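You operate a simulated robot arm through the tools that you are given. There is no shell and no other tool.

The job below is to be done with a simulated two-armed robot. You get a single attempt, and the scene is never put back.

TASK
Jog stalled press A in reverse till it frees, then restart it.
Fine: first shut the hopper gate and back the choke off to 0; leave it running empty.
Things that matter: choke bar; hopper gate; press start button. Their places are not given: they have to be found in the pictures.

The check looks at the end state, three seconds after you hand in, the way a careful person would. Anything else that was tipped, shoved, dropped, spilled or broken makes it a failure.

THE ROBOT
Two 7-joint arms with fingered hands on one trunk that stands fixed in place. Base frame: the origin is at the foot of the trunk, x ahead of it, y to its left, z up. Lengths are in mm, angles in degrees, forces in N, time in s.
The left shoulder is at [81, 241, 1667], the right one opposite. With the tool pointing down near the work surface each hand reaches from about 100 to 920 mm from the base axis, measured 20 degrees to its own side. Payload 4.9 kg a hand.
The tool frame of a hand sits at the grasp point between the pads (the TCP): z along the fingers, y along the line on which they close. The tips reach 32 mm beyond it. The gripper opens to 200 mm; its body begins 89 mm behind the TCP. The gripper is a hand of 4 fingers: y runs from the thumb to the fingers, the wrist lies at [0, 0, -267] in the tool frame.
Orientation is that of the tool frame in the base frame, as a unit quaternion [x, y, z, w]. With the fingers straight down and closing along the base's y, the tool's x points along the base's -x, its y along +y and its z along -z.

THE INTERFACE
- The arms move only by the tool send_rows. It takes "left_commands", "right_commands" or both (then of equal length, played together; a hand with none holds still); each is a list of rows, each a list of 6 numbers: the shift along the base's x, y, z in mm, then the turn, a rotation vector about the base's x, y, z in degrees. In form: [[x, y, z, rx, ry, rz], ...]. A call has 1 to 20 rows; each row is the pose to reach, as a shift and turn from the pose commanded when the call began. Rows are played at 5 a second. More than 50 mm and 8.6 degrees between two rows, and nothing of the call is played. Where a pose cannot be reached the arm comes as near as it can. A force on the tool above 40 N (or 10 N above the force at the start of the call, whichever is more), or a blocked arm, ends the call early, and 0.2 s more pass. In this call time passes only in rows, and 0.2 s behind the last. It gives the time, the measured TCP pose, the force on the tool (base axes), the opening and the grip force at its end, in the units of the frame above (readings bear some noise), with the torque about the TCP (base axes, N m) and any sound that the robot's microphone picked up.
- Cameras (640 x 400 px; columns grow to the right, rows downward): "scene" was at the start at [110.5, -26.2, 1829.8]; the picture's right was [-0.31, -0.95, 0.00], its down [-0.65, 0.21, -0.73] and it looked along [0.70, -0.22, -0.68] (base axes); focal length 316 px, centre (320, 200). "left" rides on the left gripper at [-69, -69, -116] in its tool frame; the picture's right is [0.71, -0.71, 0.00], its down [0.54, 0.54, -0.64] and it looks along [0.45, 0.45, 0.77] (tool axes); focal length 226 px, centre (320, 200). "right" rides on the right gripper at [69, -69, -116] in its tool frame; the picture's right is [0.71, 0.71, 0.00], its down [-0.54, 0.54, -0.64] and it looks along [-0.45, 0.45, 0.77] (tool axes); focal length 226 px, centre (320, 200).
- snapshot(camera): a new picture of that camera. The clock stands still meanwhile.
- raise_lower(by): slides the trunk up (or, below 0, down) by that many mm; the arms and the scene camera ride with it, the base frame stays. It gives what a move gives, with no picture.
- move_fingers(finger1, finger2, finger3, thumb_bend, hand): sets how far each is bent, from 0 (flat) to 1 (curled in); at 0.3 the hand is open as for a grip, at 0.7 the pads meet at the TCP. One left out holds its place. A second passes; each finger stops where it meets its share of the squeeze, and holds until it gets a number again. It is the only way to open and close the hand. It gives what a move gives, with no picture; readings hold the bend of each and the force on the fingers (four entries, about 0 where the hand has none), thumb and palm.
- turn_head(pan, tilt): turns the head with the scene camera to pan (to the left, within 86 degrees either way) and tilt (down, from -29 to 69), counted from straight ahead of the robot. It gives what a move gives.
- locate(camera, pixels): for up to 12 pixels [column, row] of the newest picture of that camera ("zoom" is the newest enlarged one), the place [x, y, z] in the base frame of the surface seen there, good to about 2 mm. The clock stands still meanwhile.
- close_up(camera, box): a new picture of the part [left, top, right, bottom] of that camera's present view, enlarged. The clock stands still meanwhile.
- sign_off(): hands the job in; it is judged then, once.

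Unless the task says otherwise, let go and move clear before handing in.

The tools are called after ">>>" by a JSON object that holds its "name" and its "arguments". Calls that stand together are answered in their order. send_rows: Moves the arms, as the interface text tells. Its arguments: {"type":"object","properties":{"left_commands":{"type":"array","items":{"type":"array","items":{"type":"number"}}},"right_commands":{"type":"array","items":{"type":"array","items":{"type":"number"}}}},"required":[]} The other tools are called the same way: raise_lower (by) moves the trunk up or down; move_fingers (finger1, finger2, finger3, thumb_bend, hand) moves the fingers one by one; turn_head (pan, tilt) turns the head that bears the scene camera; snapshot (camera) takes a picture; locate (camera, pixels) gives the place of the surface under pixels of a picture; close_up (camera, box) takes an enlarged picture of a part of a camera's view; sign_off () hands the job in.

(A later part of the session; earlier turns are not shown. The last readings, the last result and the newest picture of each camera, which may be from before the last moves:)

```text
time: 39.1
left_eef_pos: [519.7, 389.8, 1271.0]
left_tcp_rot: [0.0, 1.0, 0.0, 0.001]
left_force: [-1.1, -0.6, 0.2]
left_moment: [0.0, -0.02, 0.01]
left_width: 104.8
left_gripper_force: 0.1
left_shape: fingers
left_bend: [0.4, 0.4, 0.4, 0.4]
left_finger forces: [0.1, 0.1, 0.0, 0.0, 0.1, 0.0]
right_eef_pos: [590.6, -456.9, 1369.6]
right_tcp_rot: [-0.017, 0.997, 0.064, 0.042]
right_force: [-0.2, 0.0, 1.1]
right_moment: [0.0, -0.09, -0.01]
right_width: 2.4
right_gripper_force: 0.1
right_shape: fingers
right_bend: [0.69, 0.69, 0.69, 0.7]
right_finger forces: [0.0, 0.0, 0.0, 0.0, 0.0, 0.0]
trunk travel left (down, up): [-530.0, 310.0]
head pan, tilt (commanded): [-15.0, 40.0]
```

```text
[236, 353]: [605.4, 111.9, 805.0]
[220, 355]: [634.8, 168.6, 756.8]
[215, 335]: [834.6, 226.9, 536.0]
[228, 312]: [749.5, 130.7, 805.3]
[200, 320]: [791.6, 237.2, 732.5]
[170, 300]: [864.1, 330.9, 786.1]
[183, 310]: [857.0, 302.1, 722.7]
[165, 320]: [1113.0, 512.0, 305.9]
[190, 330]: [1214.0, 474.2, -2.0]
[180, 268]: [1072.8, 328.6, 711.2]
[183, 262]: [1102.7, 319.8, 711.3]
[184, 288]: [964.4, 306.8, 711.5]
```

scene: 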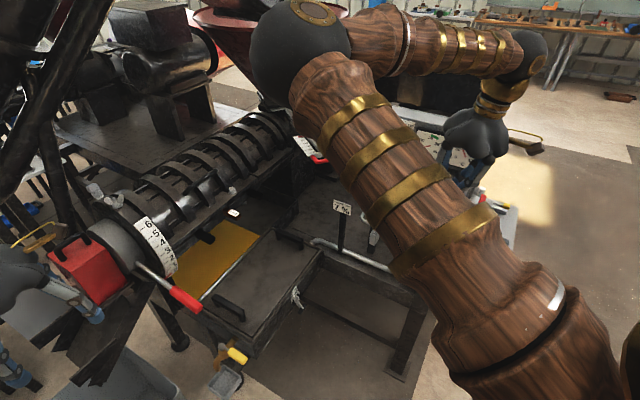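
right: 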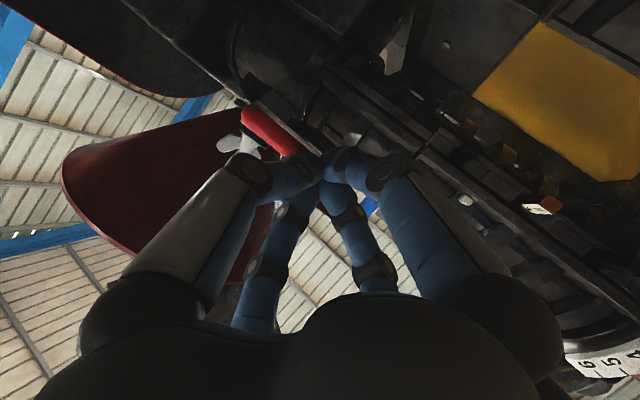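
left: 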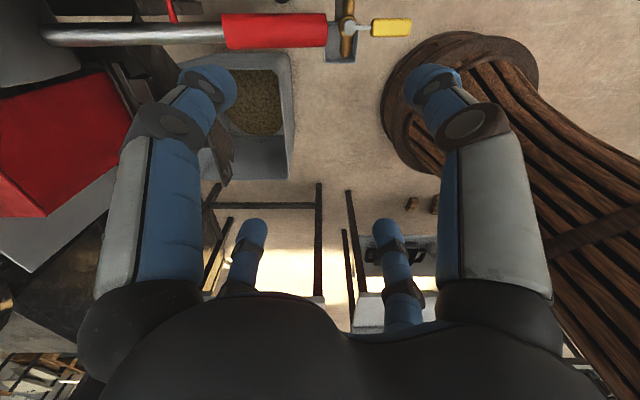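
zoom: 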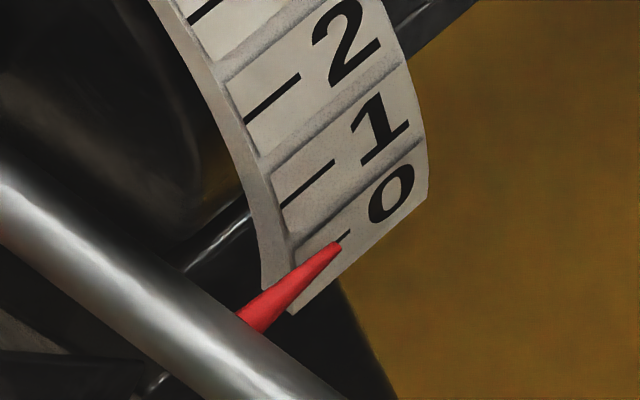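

Below the lever only the drawer (top z≈805) and tap are near, leaving enough room. I'll bring the left hand back astride the lever, with digits open on both sides, down to just above palm contact.

>>> {"name": "send_rows", "arguments": {"left_commands": [[15, -35, -15, 0, 0, 0], [35, -65, -35, 0, 0, 0], [60, -95, -60, 0, 0, 0], [85, -120, -90, 0, 0, 0], [110, -140, -120, 0, 0, 0], [145, -155, -145, 0, 0, 0], [180, -165, -172, 0, 0, 0], [202, -168, -207, 0, 0, 0], [202, -168, -247, 0, 0, 0], [202, -168, -287, 0, 0, 0], [202, -168, -325, 0, 0, 0], [202, -168, -350, 0, 0, 0]]}}

>>> {"name": "snapshot", "arguments": {"camera": "left"}}

>>> {"name": "close_up", "arguments": {"camera": "scene", "box": [80, 170, 240, 330]}}

```text
time: 41.7
left_eef_pos: [724.3, 220.0, 921.2]
left_tcp_rot: [0.0, 1.0, 0.0, 0.0]
left_force: [-1.1, -0.3, 0.3]
left_moment: [-0.02, -0.02, 0.01]
left_width: 105.2
left_gripper_force: 0.0
left_shape: fingers
left_bend: [0.4, 0.4, 0.4, 0.4]
left_finger forces: [0.1, 0.1, 0.0, 0.1, 0.0, 0.0]
right_eef_pos: [594.0, -457.9, 1367.5]
right_tcp_rot: [-0.018, 0.997, 0.064, 0.041]
right_force: [-0.6, 0.4, 0.3]
right_moment: [0.01, 0.01, 0.01]
right_width: 2.3
right_gripper_force: 0.0
right_shape: fingers
right_bend: [0.69, 0.69, 0.69, 0.7]
right_finger forces: [0.0, 0.0, 0.1, 0.1, 0.2, 0.1]
trunk travel left (down, up): [-530.0, 310.0]
head pan, tilt (commanded): [-15.0, 40.0]
```

```text
taken
```

left: 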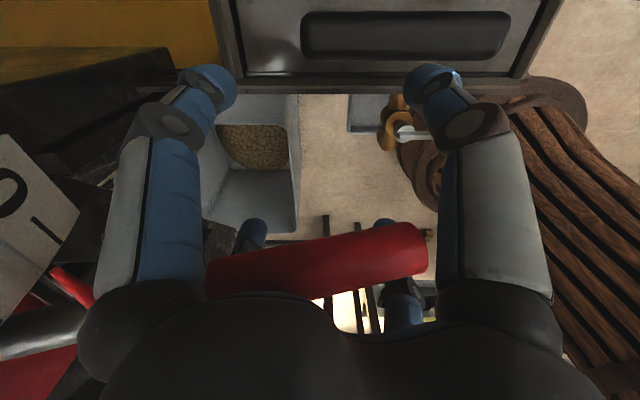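

```text
2.50 times, centred on (160, 250) of scene
```

zoom: 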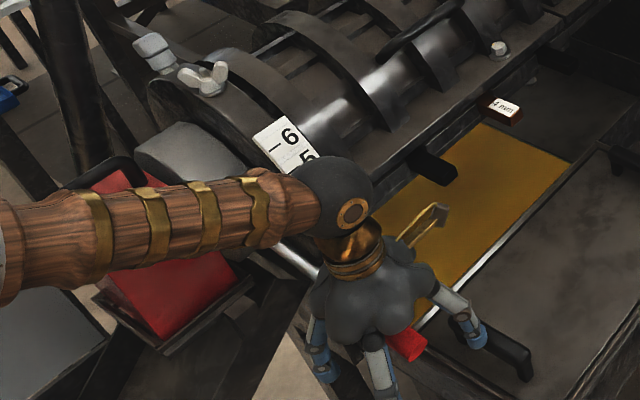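

The digits straddle the lever. I'll check the drawer handle's height relative to the digits before the final push.

>>> {"name": "locate", "arguments": {"camera": "zoom", "pixels": [[475, 335], [490, 350], [520, 370], [460, 320], [478, 325], [445, 300], [378, 375], [325, 365], [405, 340], [415, 345]]}}

```text
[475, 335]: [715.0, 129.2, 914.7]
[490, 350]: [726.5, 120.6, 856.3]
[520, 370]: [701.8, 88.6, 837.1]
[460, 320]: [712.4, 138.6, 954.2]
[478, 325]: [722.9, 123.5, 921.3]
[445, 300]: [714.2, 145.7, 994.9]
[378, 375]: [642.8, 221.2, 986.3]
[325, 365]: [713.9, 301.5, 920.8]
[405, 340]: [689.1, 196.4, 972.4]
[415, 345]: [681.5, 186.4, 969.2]
```

The drawer handle (top z≈857 near (726,120)) lies right below the −y digit, so I must not descend with open digits. I'll lower only 12 mm, close the digits beneath the lever, then push with the palm.

>>> {"name": "send_rows", "arguments": {"left_commands": [[-2, 2, -6, 0, 0, 0], [-2, 2, -12, 0, 0, 0]]}}

>>> {"name": "move_fingers", "arguments": {"hand": "left", "finger1": 0.66, "finger2": 0.66, "finger3": 0.66, "thumb_bend": 0.66}}

>>> {"name": "snapshot", "arguments": {"camera": "left"}}

```text
time: 42.3
left_eef_pos: [722.5, 221.1, 908.5]
left_tcp_rot: [0.001, 1.0, 0.0, -0.001]
left_force: [0.0, 0.8, -0.5]
left_moment: [-0.01, 0.01, 0.02]
left_width: 105.1
left_gripper_force: 0.0
left_shape: fingers
left_bend: [0.4, 0.4, 0.4, 0.4]
left_finger forces: [0.0, 0.0, 0.1, 0.1, 0.1, 0.0]
right_eef_pos: [593.6, -458.5, 1366.4]
right_tcp_rot: [-0.018, 0.997, 0.064, 0.041]
right_force: [0.6, 0.4, -0.9]
right_moment: [0.01, 0.01, 0.02]
right_width: 2.4
right_gripper_force: 0.0
right_shape: fingers
right_bend: [0.69, 0.69, 0.69, 0.7]
right_finger forces: [0.1, 0.0, 0.1, 0.0, 0.1, 0.0]
trunk travel left (down, up): [-530.0, 310.0]
head pan, tilt (commanded): [-15.0, 40.0]
```

```text
time: 43.3
left_eef_pos: [722.6, 222.3, 908.9]
left_tcp_rot: [0.001, 1.0, 0.0, 0.0]
left_force: [-0.8, -0.1, -0.3]
left_moment: [0.04, 0.0, 0.03]
left_width: 12.8
left_gripper_force: 0.0
left_shape: fingers
left_bend: [0.66, 0.66, 0.66, 0.66]
left_finger forces: [0.0, 0.0, 0.0, 0.0, 0.0, 0.0]
right_eef_pos: [593.6, -457.6, 1367.4]
right_tcp_rot: [-0.018, 0.997, 0.064, 0.041]
right_force: [-0.1, -0.4, 0.4]
right_moment: [0.01, 0.0, 0.01]
right_width: 2.2
right_gripper_force: 0.1
right_shape: fingers
right_bend: [0.69, 0.69, 0.69, 0.7]
right_finger forces: [0.0, 0.1, 0.0, 0.0, 0.0, 0.1]
trunk travel left (down, up): [-530.0, 310.0]
head pan, tilt (commanded): [-15.0, 40.0]
```

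```text
taken
```

left: 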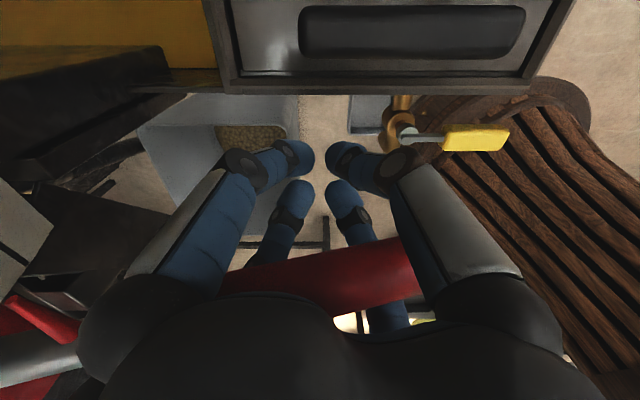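

The cage is closed with no contact forces. Now I'll push down in small steps to the 0 stop.

>>> {"name": "send_rows", "arguments": {"left_commands": [[0, 0, -8, 0, 0, 0], [0, 0, -15, 0, 0, 0], [0, 0, -20, 0, 0, 0], [0, 0, -25, 0, 0, 0], [0, 0, -30, 0, 0, 0], [0, 0, -34, 0, 0, 0]]}}

>>> {"name": "snapshot", "arguments": {"camera": "left"}}

>>> {"name": "locate", "arguments": {"camera": "left", "pixels": [[25, 350], [40, 330], [10, 330], [370, 280], [400, 260], [20, 240]]}}

```text
time: 44.7
left_eef_pos: [721.1, 221.9, 874.4]
left_tcp_rot: [0.001, 1.0, 0.0, 0.0]
left_force: [0.8, 0.1, 0.5]
left_moment: [0.02, 0.03, -0.03]
left_width: 12.6
left_gripper_force: 0.3
left_shape: fingers
left_bend: [0.66, 0.66, 0.66, 0.66]
left_finger forces: [0.0, 0.0, 0.0, 0.0, 0.1, 0.8]
right_eef_pos: [592.1, -458.1, 1366.5]
right_tcp_rot: [-0.018, 0.997, 0.065, 0.041]
right_force: [-0.4, 0.0, -1.0]
right_moment: [0.0, 0.01, -0.03]
right_width: 2.2
right_gripper_force: 0.1
right_shape: fingers
right_bend: [0.69, 0.69, 0.69, 0.7]
right_finger forces: [0.1, 0.1, 0.1, 0.0, 0.0, 0.1]
trunk travel left (down, up): [-530.0, 310.0]
head pan, tilt (commanded): [-15.0, 40.0]
```

```text
taken
```

left: 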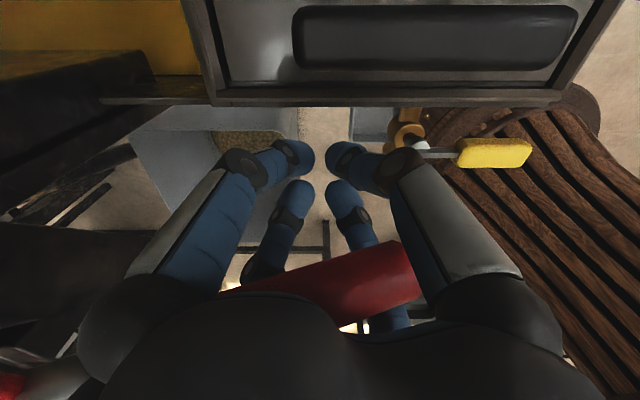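

```text
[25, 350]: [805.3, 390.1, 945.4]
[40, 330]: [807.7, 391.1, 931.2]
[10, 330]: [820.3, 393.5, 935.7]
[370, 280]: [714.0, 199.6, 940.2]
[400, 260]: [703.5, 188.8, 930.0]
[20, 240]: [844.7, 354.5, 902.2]
```

The lever moved about 4° further with no stop felt yet. A few more millimetres in fine steps.

>>> {"name": "send_rows", "arguments": {"left_commands": [[0, 0, -3, 0, 0, 0], [0, 0, -6, 0, 0, 0]]}}

>>> {"name": "locate", "arguments": {"camera": "left", "pixels": [[370, 280], [400, 260], [385, 290]]}}

>>> {"name": "close_up", "arguments": {"camera": "scene", "box": [110, 200, 230, 320]}}

```text
time: 45.3
left_eef_pos: [721.3, 219.3, 869.4]
left_tcp_rot: [0.0, 1.0, 0.001, 0.001]
left_force: [2.0, -0.1, 7.7]
left_moment: [0.26, -0.1, -0.1]
left_width: 12.6
left_gripper_force: 3.2
left_shape: fingers
left_bend: [0.66, 0.66, 0.66, 0.66]
left_finger forces: [0.0, 0.0, 0.1, 0.1, 0.0, 6.5]
right_eef_pos: [593.2, -459.4, 1367.9]
right_tcp_rot: [-0.019, 0.997, 0.065, 0.041]
right_force: [0.1, -0.1, 0.5]
right_moment: [0.0, 0.01, -0.01]
right_width: 2.3
right_gripper_force: 0.1
right_shape: fingers
right_bend: [0.69, 0.69, 0.69, 0.7]
right_finger forces: [0.0, 0.0, 0.0, 0.0, 0.1, 0.1]
trunk travel left (down, up): [-530.0, 310.0]
head pan, tilt (commanded): [-15.0, 40.0]
```

```text
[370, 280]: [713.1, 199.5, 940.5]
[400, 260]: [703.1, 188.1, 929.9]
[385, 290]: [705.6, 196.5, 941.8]
```

```text
3.33 times, centred on (170, 260) of scene
```

zoom: 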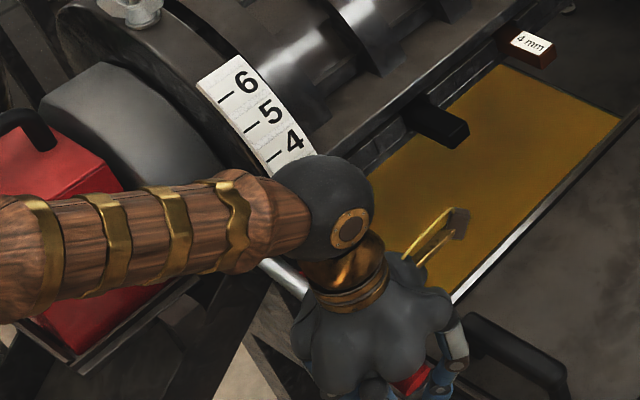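

Force jumped to 7.7 N, which suggests the end stop. One more small push to confirm.

>>> {"name": "send_rows", "arguments": {"left_commands": [[0, 0, -3, 0, 0, 0], [0, 0, -6, 0, 0, 0]]}}

```text
time: 45.9
left_eef_pos: [722.8, 218.8, 866.1]
left_tcp_rot: [0.0, 1.0, 0.002, 0.003]
left_force: [8.0, -3.9, 33.4]
left_moment: [1.55, -0.68, -0.4]
left_width: 12.7
left_gripper_force: 13.5
left_shape: fingers
left_bend: [0.66, 0.66, 0.66, 0.66]
left_finger forces: [0.0, 0.0, 0.1, 0.0, 0.1, 27.8]
right_eef_pos: [590.9, -461.2, 1369.3]
right_tcp_rot: [-0.017, 0.997, 0.064, 0.042]
right_force: [0.0, -0.6, 0.3]
right_moment: [0.01, 0.0, 0.0]
right_width: 2.5
right_gripper_force: 0.1
right_shape: fingers
right_bend: [0.69, 0.69, 0.69, 0.7]
right_finger forces: [0.0, 0.0, 0.1, 0.1, 0.0, 0.0]
trunk travel left (down, up): [-530.0, 310.0]
head pan, tilt (commanded): [-15.0, 40.0]
```

At 33 N the lever is clearly against its stop. I'll ease up, raise the caged hand slightly (without lifting the lever) and then open the digits clear of the drawer handle.

>>> {"name": "send_rows", "arguments": {"left_commands": [[0, 2, 6, 0, 0, 0], [0, 2, 14, 0, 0, 0], [0, 2, 22, 0, 0, 0], [0, 2, 29, 0, 0, 0]]}}

>>> {"name": "snapshot", "arguments": {"camera": "left"}}

```text
time: 46.9
left_eef_pos: [722.0, 221.5, 890.4]
left_tcp_rot: [0.0, 1.0, 0.0, 0.0]
left_force: [-0.1, 0.6, 0.6]
left_moment: [-0.01, -0.04, -0.01]
left_width: 12.7
left_gripper_force: 0.1
left_shape: fingers
left_bend: [0.66, 0.66, 0.66, 0.66]
left_finger forces: [0.0, 0.1, 0.0, 0.1, 0.0, 0.1]
right_eef_pos: [594.2, -459.2, 1366.4]
right_tcp_rot: [-0.019, 0.997, 0.064, 0.041]
right_force: [0.2, 0.2, -1.3]
right_moment: [0.03, 0.01, 0.02]
right_width: 2.4
right_gripper_force: 0.1
right_shape: fingers
right_bend: [0.69, 0.69, 0.69, 0.7]
right_finger forces: [0.0, 0.1, 0.0, 0.1, 0.0, 0.1]
trunk travel left (down, up): [-530.0, 310.0]
head pan, tilt (commanded): [-15.0, 40.0]
```

```text
taken
```

left: 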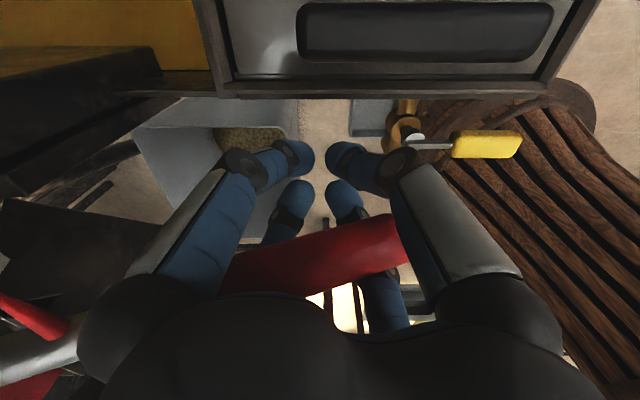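

No force while raising, and the lever stays down. I'll raise 8 mm more so the digit tips pass above the drawer handle, then open.

>>> {"name": "send_rows", "arguments": {"left_commands": [[0, 0, 4, 0, 0, 0], [0, 0, 9, 0, 0, 0]]}}

>>> {"name": "move_fingers", "arguments": {"hand": "left", "finger1": 0.43, "finger2": 0.43, "finger3": 0.43, "thumb_bend": 0.45}}

>>> {"name": "snapshot", "arguments": {"camera": "left"}}

```text
time: 47.5
left_eef_pos: [721.3, 223.8, 899.9]
left_tcp_rot: [-0.001, 1.0, -0.001, 0.0]
left_force: [0.0, 0.1, -0.1]
left_moment: [0.03, 0.02, 0.0]
left_width: 12.6
left_gripper_force: 0.0
left_shape: fingers
left_bend: [0.66, 0.66, 0.66, 0.66]
left_finger forces: [0.0, 0.0, 0.0, 0.1, 0.0, 0.1]
right_eef_pos: [593.5, -459.4, 1366.0]
right_tcp_rot: [-0.019, 0.997, 0.064, 0.041]
right_force: [-0.1, -0.4, 0.5]
right_moment: [0.0, 0.0, -0.01]
right_width: 2.6
right_gripper_force: 0.1
right_shape: fingers
right_bend: [0.69, 0.69, 0.69, 0.7]
right_finger forces: [0.0, 0.1, 0.0, 0.1, 0.1, 0.0]
trunk travel left (down, up): [-530.0, 310.0]
head pan, tilt (commanded): [-15.0, 40.0]
```

```text
time: 48.5
left_eef_pos: [721.9, 223.0, 900.8]
left_tcp_rot: [0.0, 1.0, 0.0, 0.0]
left_force: [0.9, 0.2, 0.1]
left_moment: [0.0, 0.02, -0.04]
left_width: 90.7
left_gripper_force: 0.0
left_shape: fingers
left_bend: [0.43, 0.43, 0.43, 0.45]
left_finger forces: [0.1, 0.0, 0.0, 0.0, 0.0, 0.0]
right_eef_pos: [593.2, -458.1, 1367.4]
right_tcp_rot: [-0.018, 0.997, 0.064, 0.042]
right_force: [-0.4, -0.5, -0.1]
right_moment: [-0.04, 0.0, -0.02]
right_width: 2.5
right_gripper_force: 0.1
right_shape: fingers
right_bend: [0.69, 0.69, 0.69, 0.7]
right_finger forces: [0.0, 0.1, 0.1, 0.0, 0.0, 0.0]
trunk travel left (down, up): [-530.0, 310.0]
head pan, tilt (commanded): [-15.0, 40.0]
```

```text
taken
```

left: 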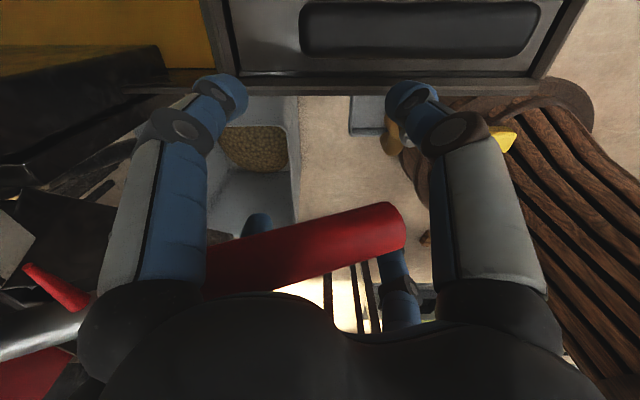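

Digits are open with no contact. Lifting straight off the lever and retreating left as before, then reading the pointer.

>>> {"name": "send_rows", "arguments": {"left_commands": [[0, 0, 20, 0, 0, 0], [0, 0, 45, 0, 0, 0], [0, 0, 80, 0, 0, 0], [0, 0, 120, 0, 0, 0], [0, 0, 160, 0, 0, 0], [-20, 0, 200, 0, 0, 0], [-55, 10, 230, 0, 0, 0], [-90, 25, 255, 0, 0, 0], [-115, 45, 285, 0, 0, 0], [-140, 70, 315, 0, 0, 0], [-165, 100, 340, 0, 0, 0], [-185, 130, 360, 0, 0, 0], [-200, 165, 375, 0, 0, 0]]}}

>>> {"name": "close_up", "arguments": {"camera": "scene", "box": [80, 170, 240, 330]}}

>>> {"name": "close_up", "arguments": {"camera": "scene", "box": [155, 250, 185, 280]}}

>>> {"name": "locate", "arguments": {"camera": "zoom", "pixels": [[335, 310], [320, 330], [300, 350], [280, 370], [330, 230], [345, 290], [300, 140], [340, 320]]}}

```text
time: 51.3
left_eef_pos: [520.8, 389.2, 1276.4]
left_tcp_rot: [0.001, 1.0, 0.0, 0.001]
left_force: [-0.3, 0.2, -0.2]
left_moment: [0.02, -0.05, -0.02]
left_width: 90.8
left_gripper_force: 0.0
left_shape: fingers
left_bend: [0.43, 0.43, 0.43, 0.45]
left_finger forces: [0.0, 0.0, 0.1, 0.0, 0.0, 0.0]
right_eef_pos: [590.5, -457.4, 1368.4]
right_tcp_rot: [-0.017, 0.997, 0.063, 0.041]
right_force: [-0.8, -0.3, 0.3]
right_moment: [-0.03, -0.05, -0.02]
right_width: 2.4
right_gripper_force: 0.0
right_shape: fingers
right_bend: [0.69, 0.69, 0.69, 0.7]
right_finger forces: [0.1, 0.1, 0.0, 0.0, 0.0, 0.0]
trunk travel left (down, up): [-530.0, 310.0]
head pan, tilt (commanded): [-15.0, 40.0]
```

```text
2.50 times, centred on (160, 250) of scene
```

zoom: 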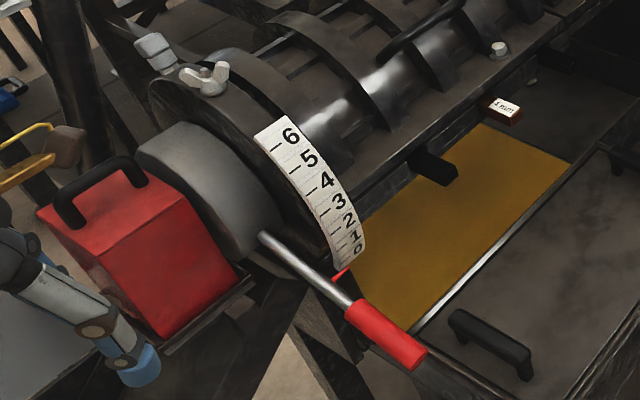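

```text
13.33 times, centred on (170, 265) of scene
```

zoom: 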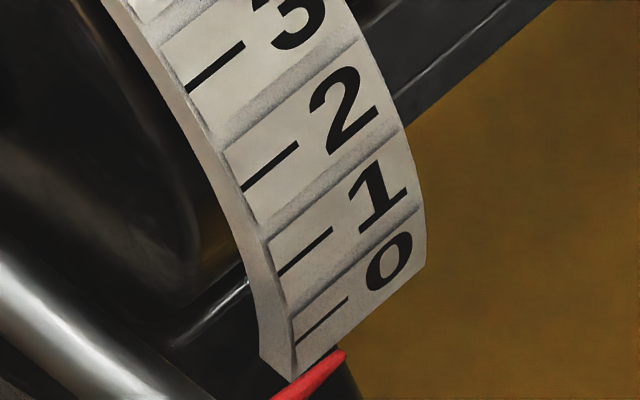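

```text
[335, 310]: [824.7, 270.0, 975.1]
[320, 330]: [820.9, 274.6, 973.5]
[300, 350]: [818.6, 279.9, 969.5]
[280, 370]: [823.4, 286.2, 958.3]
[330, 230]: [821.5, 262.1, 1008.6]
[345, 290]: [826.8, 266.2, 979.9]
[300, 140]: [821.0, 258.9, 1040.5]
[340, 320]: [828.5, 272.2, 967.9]
```

The pointer now appears just below the 0 tick as parallax predicts at the stop. I'll verify its height in 3D.

>>> {"name": "close_up", "arguments": {"camera": "scene", "box": [155, 260, 185, 290]}}

>>> {"name": "locate", "arguments": {"camera": "zoom", "pixels": [[342, 218], [330, 230], [315, 242], [300, 255], [285, 265], [340, 170], [310, 200]]}}

```text
13.33 times, centred on (170, 275) of scene
```

zoom: 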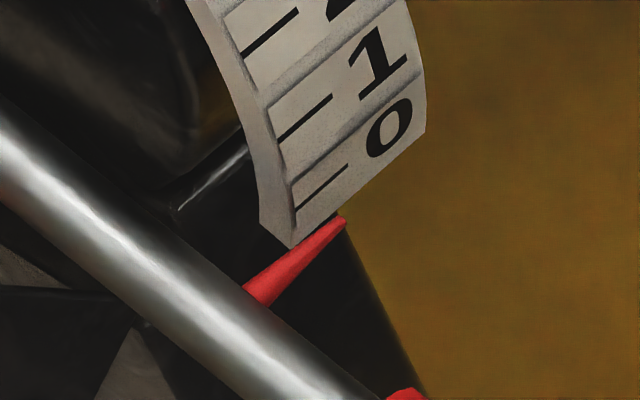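

```text
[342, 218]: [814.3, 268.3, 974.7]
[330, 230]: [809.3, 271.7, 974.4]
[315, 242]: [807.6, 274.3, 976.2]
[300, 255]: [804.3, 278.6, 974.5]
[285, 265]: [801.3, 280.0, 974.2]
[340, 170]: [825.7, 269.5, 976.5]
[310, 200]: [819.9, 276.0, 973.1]
```

The pointer is level with the 0 tick (z≈974), so the choke is at 0 against its stop. Now for the panel: I'll bring the right hand to a standoff in front of the JOG button, tilted so its camera also looks at the panel.

>>> {"name": "send_rows", "arguments": {"right_commands": [[15, 15, -15, -4.9, -4.9, 0], [35, 28, -32, -9.8, -9.8, 0], [58, 40, -52, -14.7, -14.7, 0], [84, 50, -74, -19.6, -19.6, 0], [110, 56, -98, -24.5, -24.5, 0], [138, 60, -124, -29.4, -29.4, 0], [168, 63, -150, -34.3, -34.3, 0], [198, 66, -174, -39, -39, 0]]}}

>>> {"name": "snapshot", "arguments": {"camera": "right"}}

>>> {"name": "snapshot", "arguments": {"camera": "scene"}}

```text
time: 53.1
left_eef_pos: [523.1, 388.5, 1276.0]
left_tcp_rot: [0.001, 1.0, 0.0, -0.001]
left_force: [0.6, 0.2, -0.3]
left_moment: [-0.02, 0.02, -0.03]
left_width: 90.6
left_gripper_force: 0.0
left_shape: fingers
left_bend: [0.43, 0.43, 0.43, 0.45]
left_finger forces: [0.0, 0.1, 0.0, 0.1, 0.0, 0.1]
right_eef_pos: [791.4, -392.8, 1193.0]
right_tcp_rot: [-0.051, 0.891, -0.276, 0.357]
right_force: [0.7, -0.4, 0.6]
right_moment: [-0.02, 0.05, -0.02]
right_width: 2.4
right_gripper_force: 0.1
right_shape: fingers
right_bend: [0.69, 0.69, 0.69, 0.7]
right_finger forces: [0.0, 0.0, 0.0, 0.0, 0.1, 0.0]
trunk travel left (down, up): [-530.0, 310.0]
head pan, tilt (commanded): [-15.0, 40.0]
```

```text
taken
```

right: 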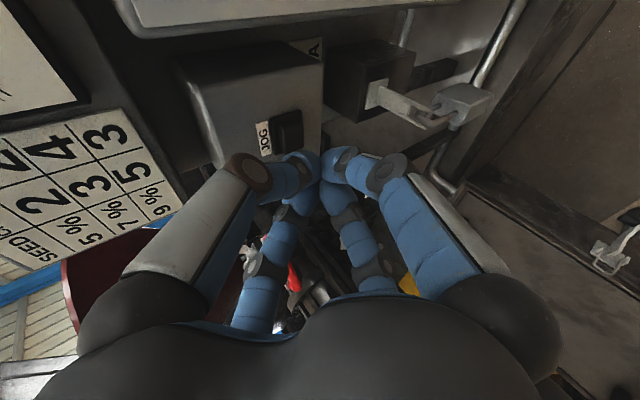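

```text
taken
```

scene: 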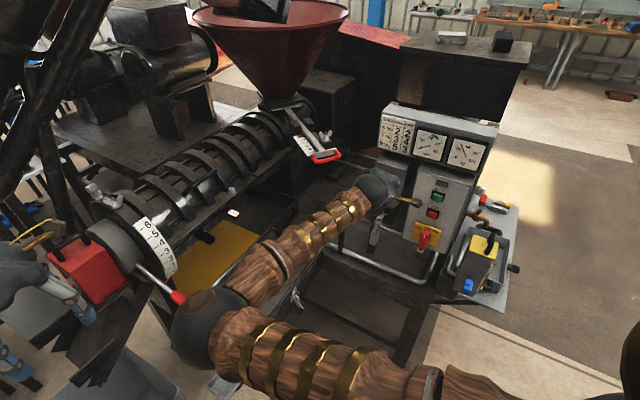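

In the right view I see the JOG button (px 285,130), an "A" label (315,48) and the padlocked lever (420,105). Close-ups of these.

>>> {"name": "close_up", "arguments": {"camera": "right", "box": [220, 30, 380, 170]}}

>>> {"name": "close_up", "arguments": {"camera": "right", "box": [320, 30, 520, 190]}}

>>> {"name": "close_up", "arguments": {"camera": "scene", "box": [380, 110, 520, 310]}}

>>> {"name": "close_up", "arguments": {"camera": "scene", "box": [275, 100, 345, 170]}}

```text
2.86 times, centred on (300, 100) of right
```

zoom: 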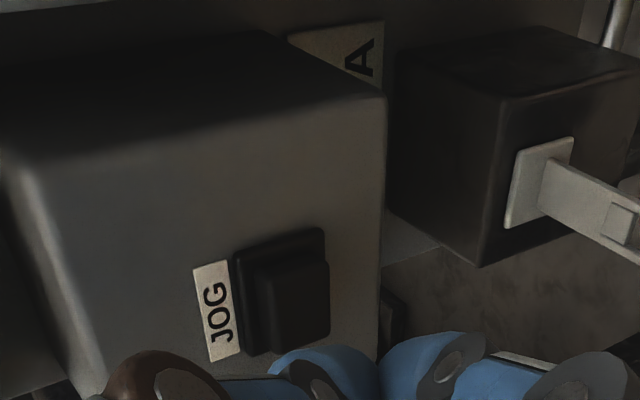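

```text
2.50 times, centred on (420, 110) of right
```

zoom: 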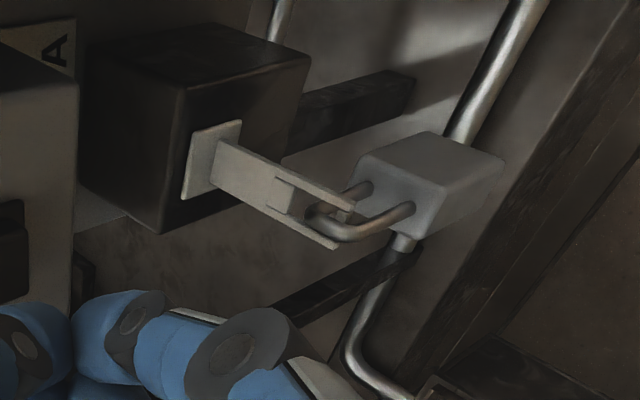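

```text
2.00 times, centred on (450, 210) of scene
```

zoom: 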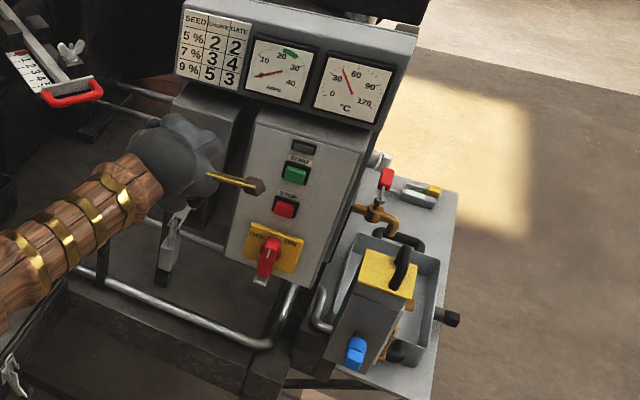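

```text
5.71 times, centred on (310, 135) of scene
```

zoom: 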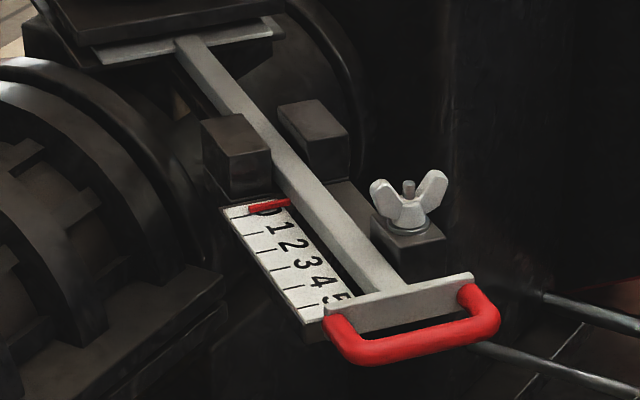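

Only one JOG button exists, so it is the reverse jog for panel A. I'll locate its cap precisely from the right camera.

>>> {"name": "close_up", "arguments": {"camera": "right", "box": [220, 30, 380, 170]}}

>>> {"name": "locate", "arguments": {"camera": "zoom", "pixels": [[290, 300], [270, 275], [320, 275], [318, 330], [280, 345], [215, 310], [250, 200], [100, 250], [340, 60], [600, 200]]}}

>>> {"name": "locate", "arguments": {"camera": "right", "pixels": [[320, 180], [315, 165], [335, 160], [300, 165]]}}

```text
2.86 times, centred on (300, 100) of right
```

zoom: 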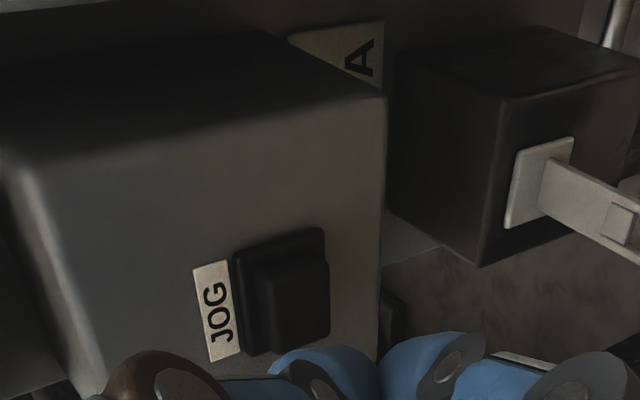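

```text
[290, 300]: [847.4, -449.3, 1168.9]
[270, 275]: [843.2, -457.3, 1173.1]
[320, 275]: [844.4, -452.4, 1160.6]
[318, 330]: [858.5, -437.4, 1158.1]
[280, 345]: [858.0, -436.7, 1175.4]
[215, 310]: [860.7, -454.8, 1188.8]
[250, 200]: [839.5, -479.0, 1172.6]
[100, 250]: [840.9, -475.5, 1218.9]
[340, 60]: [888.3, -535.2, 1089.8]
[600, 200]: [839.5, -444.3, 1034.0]
```

```text
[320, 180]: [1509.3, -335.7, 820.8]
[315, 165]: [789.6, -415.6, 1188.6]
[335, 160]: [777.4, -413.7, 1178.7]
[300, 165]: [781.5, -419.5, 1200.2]
```

The tip is at about (813,−407,1174), and the JOG cap centre is (850,−447,1167), 54 mm ahead along the panel normal. I'll advance and press, watching force and sound.

>>> {"name": "send_rows", "arguments": {"right_commands": [[14, -14.3, -3, 0, 0, 0], [28, -28.6, -6, 0, 0, 0], [35, -35.7, -7, 0, 0, 0], [39.2, -40, -7, 0, 0, 0], [42, -42.8, -7, 0, 0, 0]]}}

>>> {"name": "snapshot", "arguments": {"camera": "right"}}

>>> {"name": "close_up", "arguments": {"camera": "scene", "box": [350, 100, 510, 300]}}

```text
time: 54.3
left_eef_pos: [518.6, 390.5, 1277.2]
left_tcp_rot: [0.0, 1.0, -0.001, 0.002]
left_force: [0.0, 0.2, -0.2]
left_moment: [-0.03, -0.02, -0.01]
left_width: 90.7
left_gripper_force: 0.1
left_shape: fingers
left_bend: [0.43, 0.43, 0.43, 0.45]
left_finger forces: [0.0, 0.0, 0.0, 0.0, 0.0, 0.0]
right_eef_pos: [830.0, -432.2, 1189.3]
right_tcp_rot: [-0.051, 0.891, -0.276, 0.358]
right_force: [-18.6, 13.7, 1.8]
right_moment: [0.13, 0.2, 0.02]
right_width: 1.2
right_gripper_force: 19.9
right_shape: fingers
right_bend: [0.69, 0.68, 0.71, 0.72]
right_finger forces: [0.1, 0.0, 19.8, 0.0, 20.9, 0.1]
trunk travel left (down, up): [-530.0, 310.0]
head pan, tilt (commanded): [-15.0, 40.0]
heard: click
```

```text
taken
```

right: 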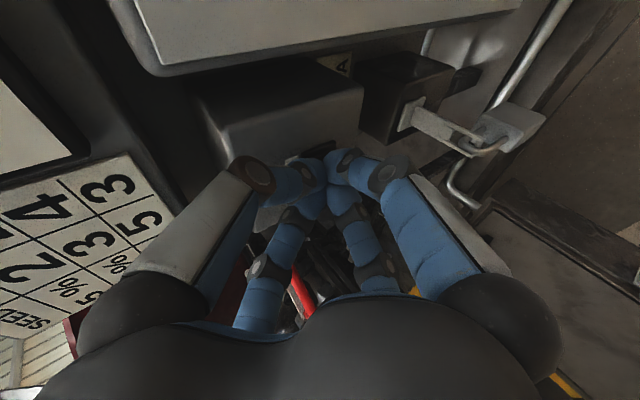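

```text
2.00 times, centred on (430, 200) of scene
```

zoom: 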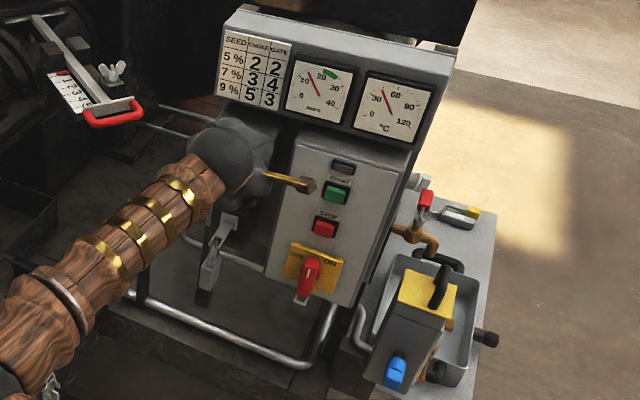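

JOG clicked and the ammeter rose to about 14 A — it is jogging. I'll hold it and watch the ammeter and sounds for it to free.

>>> {"name": "send_rows", "arguments": {"right_commands": [[0, 0, 0, 0, 0, 0], [0, 0, 0, 0, 0, 0], [0, 0, 0, 0, 0, 0], [0, 0, 0, 0, 0, 0]]}}

>>> {"name": "close_up", "arguments": {"camera": "scene", "box": [400, 110, 490, 180]}}

```text
time: 55.3
left_eef_pos: [519.0, 390.9, 1275.9]
left_tcp_rot: [0.0, 1.0, 0.0, 0.001]
left_force: [-0.4, 0.2, 0.4]
left_moment: [0.0, -0.01, 0.01]
left_width: 90.7
left_gripper_force: 0.1
left_shape: fingers
left_bend: [0.43, 0.43, 0.43, 0.45]
left_finger forces: [0.1, 0.1, 0.0, 0.1, 0.0, 0.1]
right_eef_pos: [831.2, -432.8, 1189.1]
right_tcp_rot: [-0.051, 0.891, -0.276, 0.357]
right_force: [-20.4, 15.7, 3.5]
right_moment: [0.16, 0.18, 0.1]
right_width: 1.1
right_gripper_force: 22.2
right_shape: fingers
right_bend: [0.69, 0.68, 0.71, 0.72]
right_finger forces: [0.0, 0.0, 22.1, 0.0, 21.6, 0.0]
trunk travel left (down, up): [-530.0, 310.0]
head pan, tilt (commanded): [-15.0, 40.0]
```

```text
5.71 times, centred on (445, 145) of scene
```

zoom: 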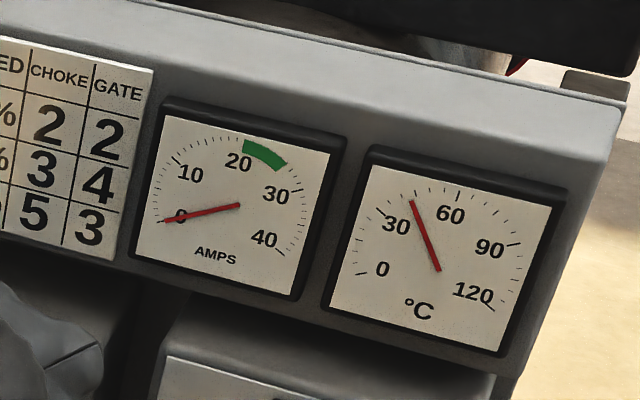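

The ammeter fell back to 0 while still holding, so each press gives one pulse. I'll release and press again, comparing amps and sounds.

>>> {"name": "send_rows", "arguments": {"right_commands": [[-5, 5.1, 0, 0, 0, 0], [-10.5, 10.7, 0, 0, 0, 0]]}}

>>> {"name": "close_up", "arguments": {"camera": "scene", "box": [350, 100, 510, 300]}}

>>> {"name": "send_rows", "arguments": {"right_commands": [[4, -4.1, 0, 0, 0, 0], [8, -8.2, 0, 0, 0, 0], [10.5, -10.7, 0, 0, 0, 0]]}}

>>> {"name": "close_up", "arguments": {"camera": "scene", "box": [400, 110, 490, 180]}}

```text
time: 55.9
left_eef_pos: [522.6, 388.9, 1275.7]
left_tcp_rot: [-0.001, 1.0, 0.0, 0.0]
left_force: [-1.1, -0.1, 0.5]
left_moment: [-0.03, 0.0, -0.02]
left_width: 90.7
left_gripper_force: 0.0
left_shape: fingers
left_bend: [0.43, 0.43, 0.43, 0.45]
left_finger forces: [0.0, 0.0, 0.0, 0.1, 0.0, 0.1]
right_eef_pos: [823.1, -425.8, 1186.6]
right_tcp_rot: [-0.05, 0.891, -0.275, 0.357]
right_force: [-1.0, -0.1, 0.0]
right_moment: [0.01, 0.0, 0.01]
right_width: 1.7
right_gripper_force: 0.0
right_shape: fingers
right_bend: [0.69, 0.69, 0.69, 0.7]
right_finger forces: [0.0, 0.1, 0.0, 0.1, 0.0, 0.1]
trunk travel left (down, up): [-530.0, 310.0]
head pan, tilt (commanded): [-15.0, 40.0]
```

```text
2.00 times, centred on (430, 200) of scene
```

zoom: 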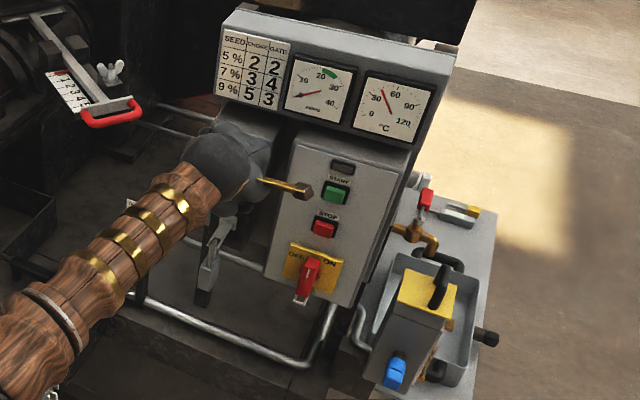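

```text
time: 56.7
left_eef_pos: [518.4, 390.8, 1277.8]
left_tcp_rot: [-0.001, 1.0, -0.001, 0.001]
left_force: [0.3, 0.6, -0.4]
left_moment: [0.03, -0.02, 0.03]
left_width: 90.7
left_gripper_force: 0.0
left_shape: fingers
left_bend: [0.43, 0.43, 0.43, 0.45]
left_finger forces: [0.0, 0.0, 0.1, 0.1, 0.1, 0.1]
right_eef_pos: [829.2, -432.9, 1188.8]
right_tcp_rot: [-0.05, 0.891, -0.277, 0.358]
right_force: [-20.6, 15.2, 6.1]
right_moment: [0.11, 0.14, -0.02]
right_width: 1.4
right_gripper_force: 21.8
right_shape: fingers
right_bend: [0.69, 0.68, 0.71, 0.72]
right_finger forces: [0.0, 0.0, 21.3, 0.1, 21.6, 0.0]
trunk travel left (down, up): [-530.0, 310.0]
head pan, tilt (commanded): [-15.0, 40.0]
heard: click
```

```text
5.71 times, centred on (445, 145) of scene
```

zoom: 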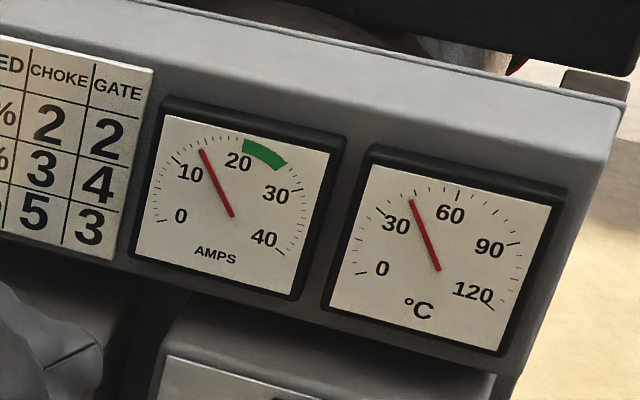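

The second press again clicked and drew about 14 A. I'll compare the press's shaft area between pulses to see whether the screw turns.

>>> {"name": "snapshot", "arguments": {"camera": "scene"}}

>>> {"name": "close_up", "arguments": {"camera": "scene", "box": [80, 80, 340, 280]}}

>>> {"name": "send_rows", "arguments": {"right_commands": [[0, 0, 0, 0, 0, 0], [-5, 5.1, 0, 0, 0, 0], [-10.5, 10.7, 0, 0, 0, 0]]}}

>>> {"name": "close_up", "arguments": {"camera": "scene", "box": [80, 80, 340, 280]}}

>>> {"name": "close_up", "arguments": {"camera": "scene", "box": [400, 110, 490, 180]}}

```text
taken
```

scene: 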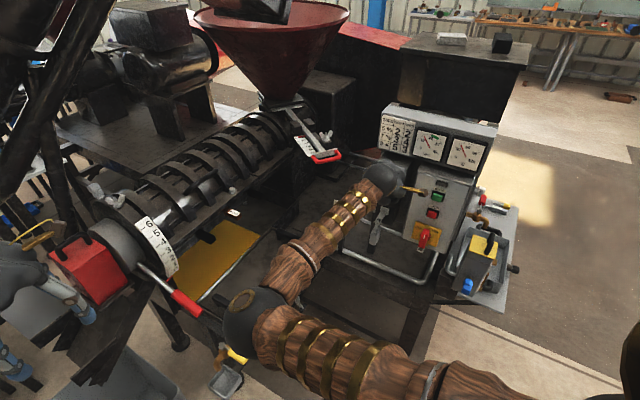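

```text
2.00 times, centred on (210, 180) of scene
```

zoom: 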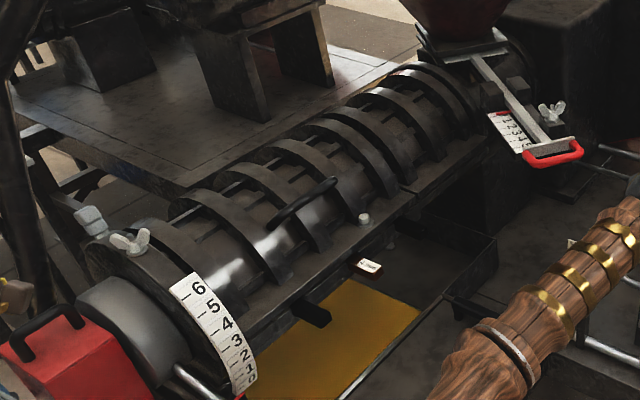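

```text
time: 57.5
left_eef_pos: [523.0, 388.4, 1274.3]
left_tcp_rot: [0.001, 1.0, -0.001, 0.0]
left_force: [-0.8, 0.0, 0.2]
left_moment: [0.02, -0.03, 0.01]
left_width: 90.8
left_gripper_force: 0.0
left_shape: fingers
left_bend: [0.43, 0.43, 0.43, 0.45]
left_finger forces: [0.1, 0.1, 0.0, 0.1, 0.0, 0.0]
right_eef_pos: [822.6, -425.5, 1186.2]
right_tcp_rot: [-0.05, 0.892, -0.275, 0.356]
right_force: [-0.4, 0.2, 0.7]
right_moment: [0.03, -0.03, 0.0]
right_width: 1.6
right_gripper_force: 0.1
right_shape: fingers
right_bend: [0.69, 0.69, 0.69, 0.7]
right_finger forces: [0.1, 0.0, 0.1, 0.0, 0.0, 0.0]
trunk travel left (down, up): [-530.0, 310.0]
head pan, tilt (commanded): [-15.0, 40.0]
```

```text
2.00 times, centred on (210, 180) of scene
```

zoom: 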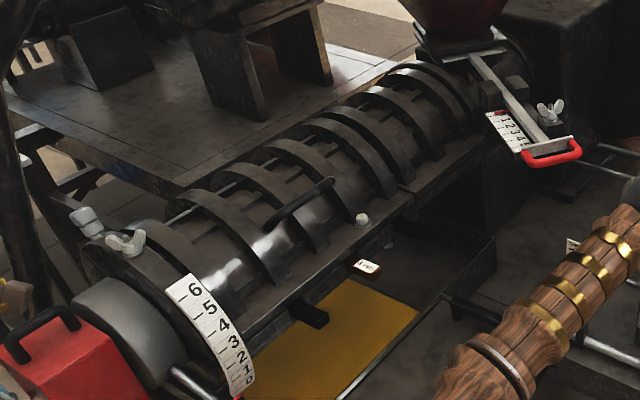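

```text
5.71 times, centred on (445, 145) of scene
```

zoom: 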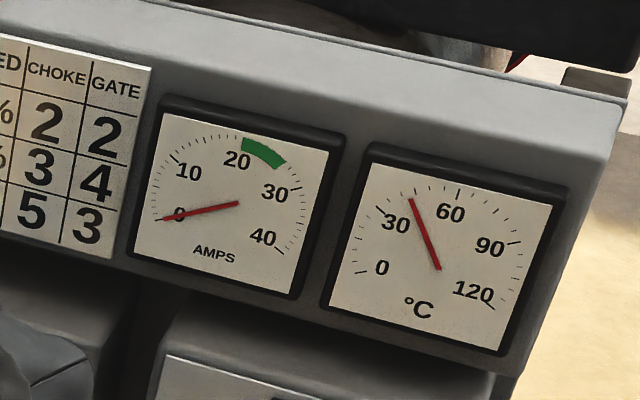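

No change visible on the barrel after two pulses. I'll pulse a third time and read the ammeter right after the click.

>>> {"name": "send_rows", "arguments": {"right_commands": [[4, -4.1, 0, 0, 0, 0], [8, -8.2, 0, 0, 0, 0], [10.5, -10.7, 0, 0, 0, 0]]}}

>>> {"name": "close_up", "arguments": {"camera": "scene", "box": [400, 110, 490, 180]}}

>>> {"name": "send_rows", "arguments": {"right_commands": [[0, 0, 0, 0, 0, 0]]}}

>>> {"name": "close_up", "arguments": {"camera": "scene", "box": [400, 110, 490, 180]}}

>>> {"name": "close_up", "arguments": {"camera": "scene", "box": [380, 160, 460, 260]}}

```text
time: 58.3
left_eef_pos: [518.7, 391.8, 1276.5]
left_tcp_rot: [0.0, 1.0, -0.001, 0.001]
left_force: [0.7, 0.3, 0.4]
left_moment: [-0.02, 0.04, 0.03]
left_width: 90.9
left_gripper_force: 0.1
left_shape: fingers
left_bend: [0.43, 0.43, 0.43, 0.45]
left_finger forces: [0.1, 0.0, 0.0, 0.0, 0.1, 0.0]
right_eef_pos: [830.1, -433.0, 1191.1]
right_tcp_rot: [-0.051, 0.891, -0.277, 0.357]
right_force: [-21.0, 14.6, 7.0]
right_moment: [0.12, 0.13, 0.0]
right_width: 1.4
right_gripper_force: 22.1
right_shape: fingers
right_bend: [0.69, 0.68, 0.71, 0.72]
right_finger forces: [0.1, 0.1, 22.2, 0.0, 21.7, 0.0]
trunk travel left (down, up): [-530.0, 310.0]
head pan, tilt (commanded): [-15.0, 40.0]
heard: click
```

```text
5.71 times, centred on (445, 145) of scene
```

zoom: 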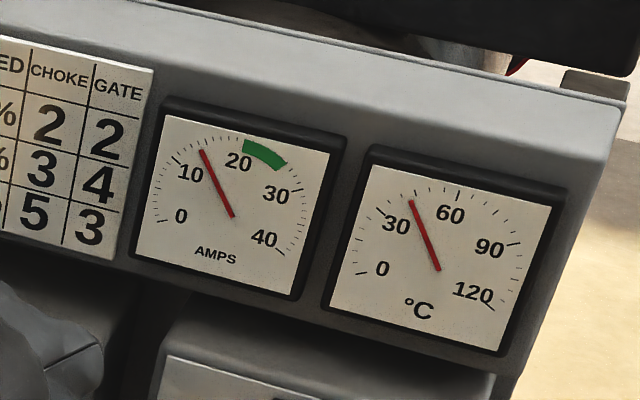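

```text
time: 58.7
left_eef_pos: [519.5, 390.4, 1276.7]
left_tcp_rot: [0.0, 1.0, -0.002, 0.001]
left_force: [-0.3, 0.2, 0.1]
left_moment: [0.01, 0.0, 0.01]
left_width: 90.7
left_gripper_force: 0.1
left_shape: fingers
left_bend: [0.43, 0.43, 0.43, 0.45]
left_finger forces: [0.0, 0.1, 0.1, 0.1, 0.1, 0.0]
right_eef_pos: [830.9, -432.2, 1189.4]
right_tcp_rot: [-0.05, 0.89, -0.277, 0.359]
right_force: [-20.6, 16.1, 5.0]
right_moment: [0.09, 0.21, 0.06]
right_width: 1.2
right_gripper_force: 21.4
right_shape: fingers
right_bend: [0.69, 0.68, 0.71, 0.72]
right_finger forces: [0.0, 0.0, 22.2, 0.0, 20.9, 0.0]
trunk travel left (down, up): [-530.0, 310.0]
head pan, tilt (commanded): [-15.0, 40.0]
```

```text
5.71 times, centred on (445, 145) of scene
```

zoom: 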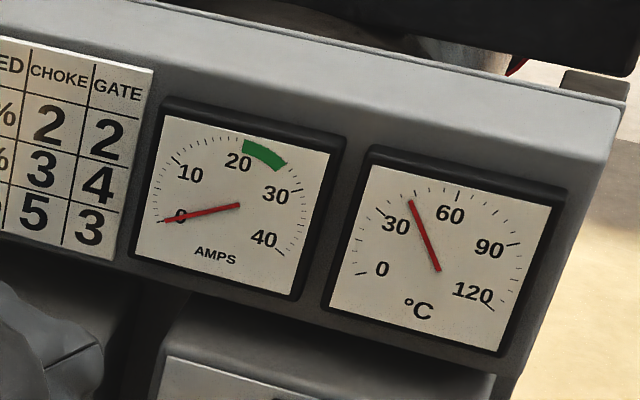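

```text
4.00 times, centred on (420, 210) of scene
```

zoom: 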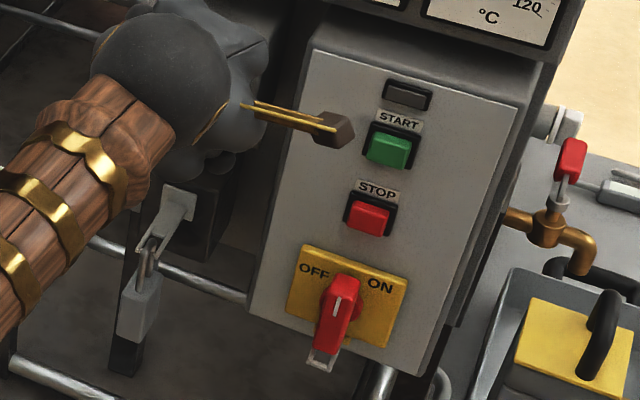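

All three pulses drew the same ~14 A for about half a second, with no freeing sign yet. I'll continue pulsing and watch for a change in amps or sound.

>>> {"name": "send_rows", "arguments": {"right_commands": [[-5, 5.1, 0, 0, 0, 0], [-10.5, 10.7, 0, 0, 0, 0], [-5, 5.1, 0, 0, 0, 0], [0, 0, 0, 0, 0, 0]]}}

>>> {"name": "close_up", "arguments": {"camera": "scene", "box": [400, 110, 490, 180]}}

>>> {"name": "send_rows", "arguments": {"right_commands": [[0, 0, 0, 0, 0, 0], [-5, 5.1, 0, 0, 0, 0], [-10.5, 10.7, 0, 0, 0, 0], [-5, 5.1, 0, 0, 0, 0], [0, 0, 0, 0, 0, 0]]}}

>>> {"name": "close_up", "arguments": {"camera": "scene", "box": [400, 110, 490, 180]}}

```text
time: 59.7
left_eef_pos: [518.1, 391.7, 1277.3]
left_tcp_rot: [0.0, 1.0, -0.001, 0.001]
left_force: [0.3, -0.4, -0.5]
left_moment: [0.0, -0.02, 0.03]
left_width: 90.7
left_gripper_force: 0.1
left_shape: fingers
left_bend: [0.43, 0.43, 0.43, 0.45]
left_finger forces: [0.1, 0.1, 0.1, 0.0, 0.1, 0.1]
right_eef_pos: [830.7, -433.1, 1189.4]
right_tcp_rot: [-0.051, 0.891, -0.277, 0.357]
right_force: [-19.9, 12.8, 3.6]
right_moment: [0.14, 0.2, 0.0]
right_width: 1.1
right_gripper_force: 20.6
right_shape: fingers
right_bend: [0.69, 0.68, 0.71, 0.72]
right_finger forces: [0.1, 0.1, 20.3, 0.1, 22.4, 0.1]
trunk travel left (down, up): [-530.0, 310.0]
head pan, tilt (commanded): [-15.0, 40.0]
```

```text
5.71 times, centred on (445, 145) of scene
```

zoom: 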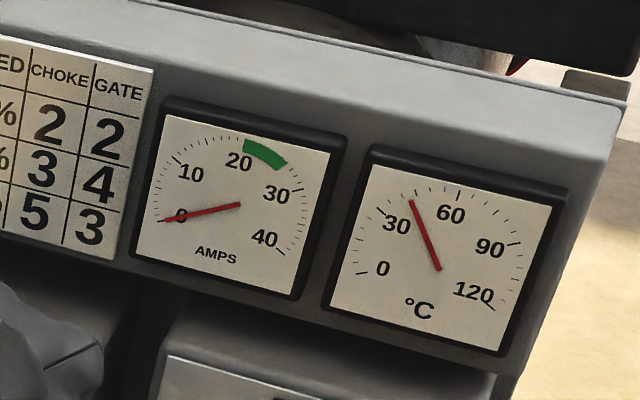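

```text
time: 60.9
left_eef_pos: [519.0, 391.4, 1277.8]
left_tcp_rot: [0.0, 1.0, 0.0, 0.001]
left_force: [-0.5, -0.6, -0.1]
left_moment: [0.0, -0.03, 0.0]
left_width: 91.0
left_gripper_force: 0.2
left_shape: fingers
left_bend: [0.43, 0.43, 0.43, 0.45]
left_finger forces: [0.0, 0.0, 0.0, 0.0, 0.0, 0.0]
right_eef_pos: [829.2, -432.2, 1189.4]
right_tcp_rot: [-0.051, 0.89, -0.276, 0.358]
right_force: [-19.0, 11.8, 2.9]
right_moment: [0.14, 0.19, -0.02]
right_width: 1.4
right_gripper_force: 20.3
right_shape: fingers
right_bend: [0.69, 0.68, 0.71, 0.72]
right_finger forces: [0.0, 0.0, 20.5, 0.0, 21.0, 0.1]
trunk travel left (down, up): [-530.0, 310.0]
head pan, tilt (commanded): [-15.0, 40.0]
```

```text
5.71 times, centred on (445, 145) of scene
```

zoom: 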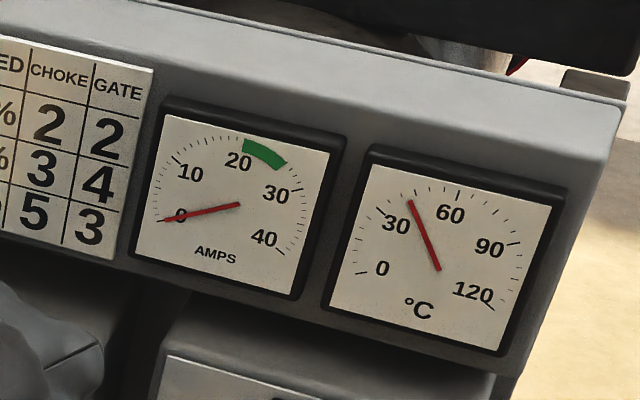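

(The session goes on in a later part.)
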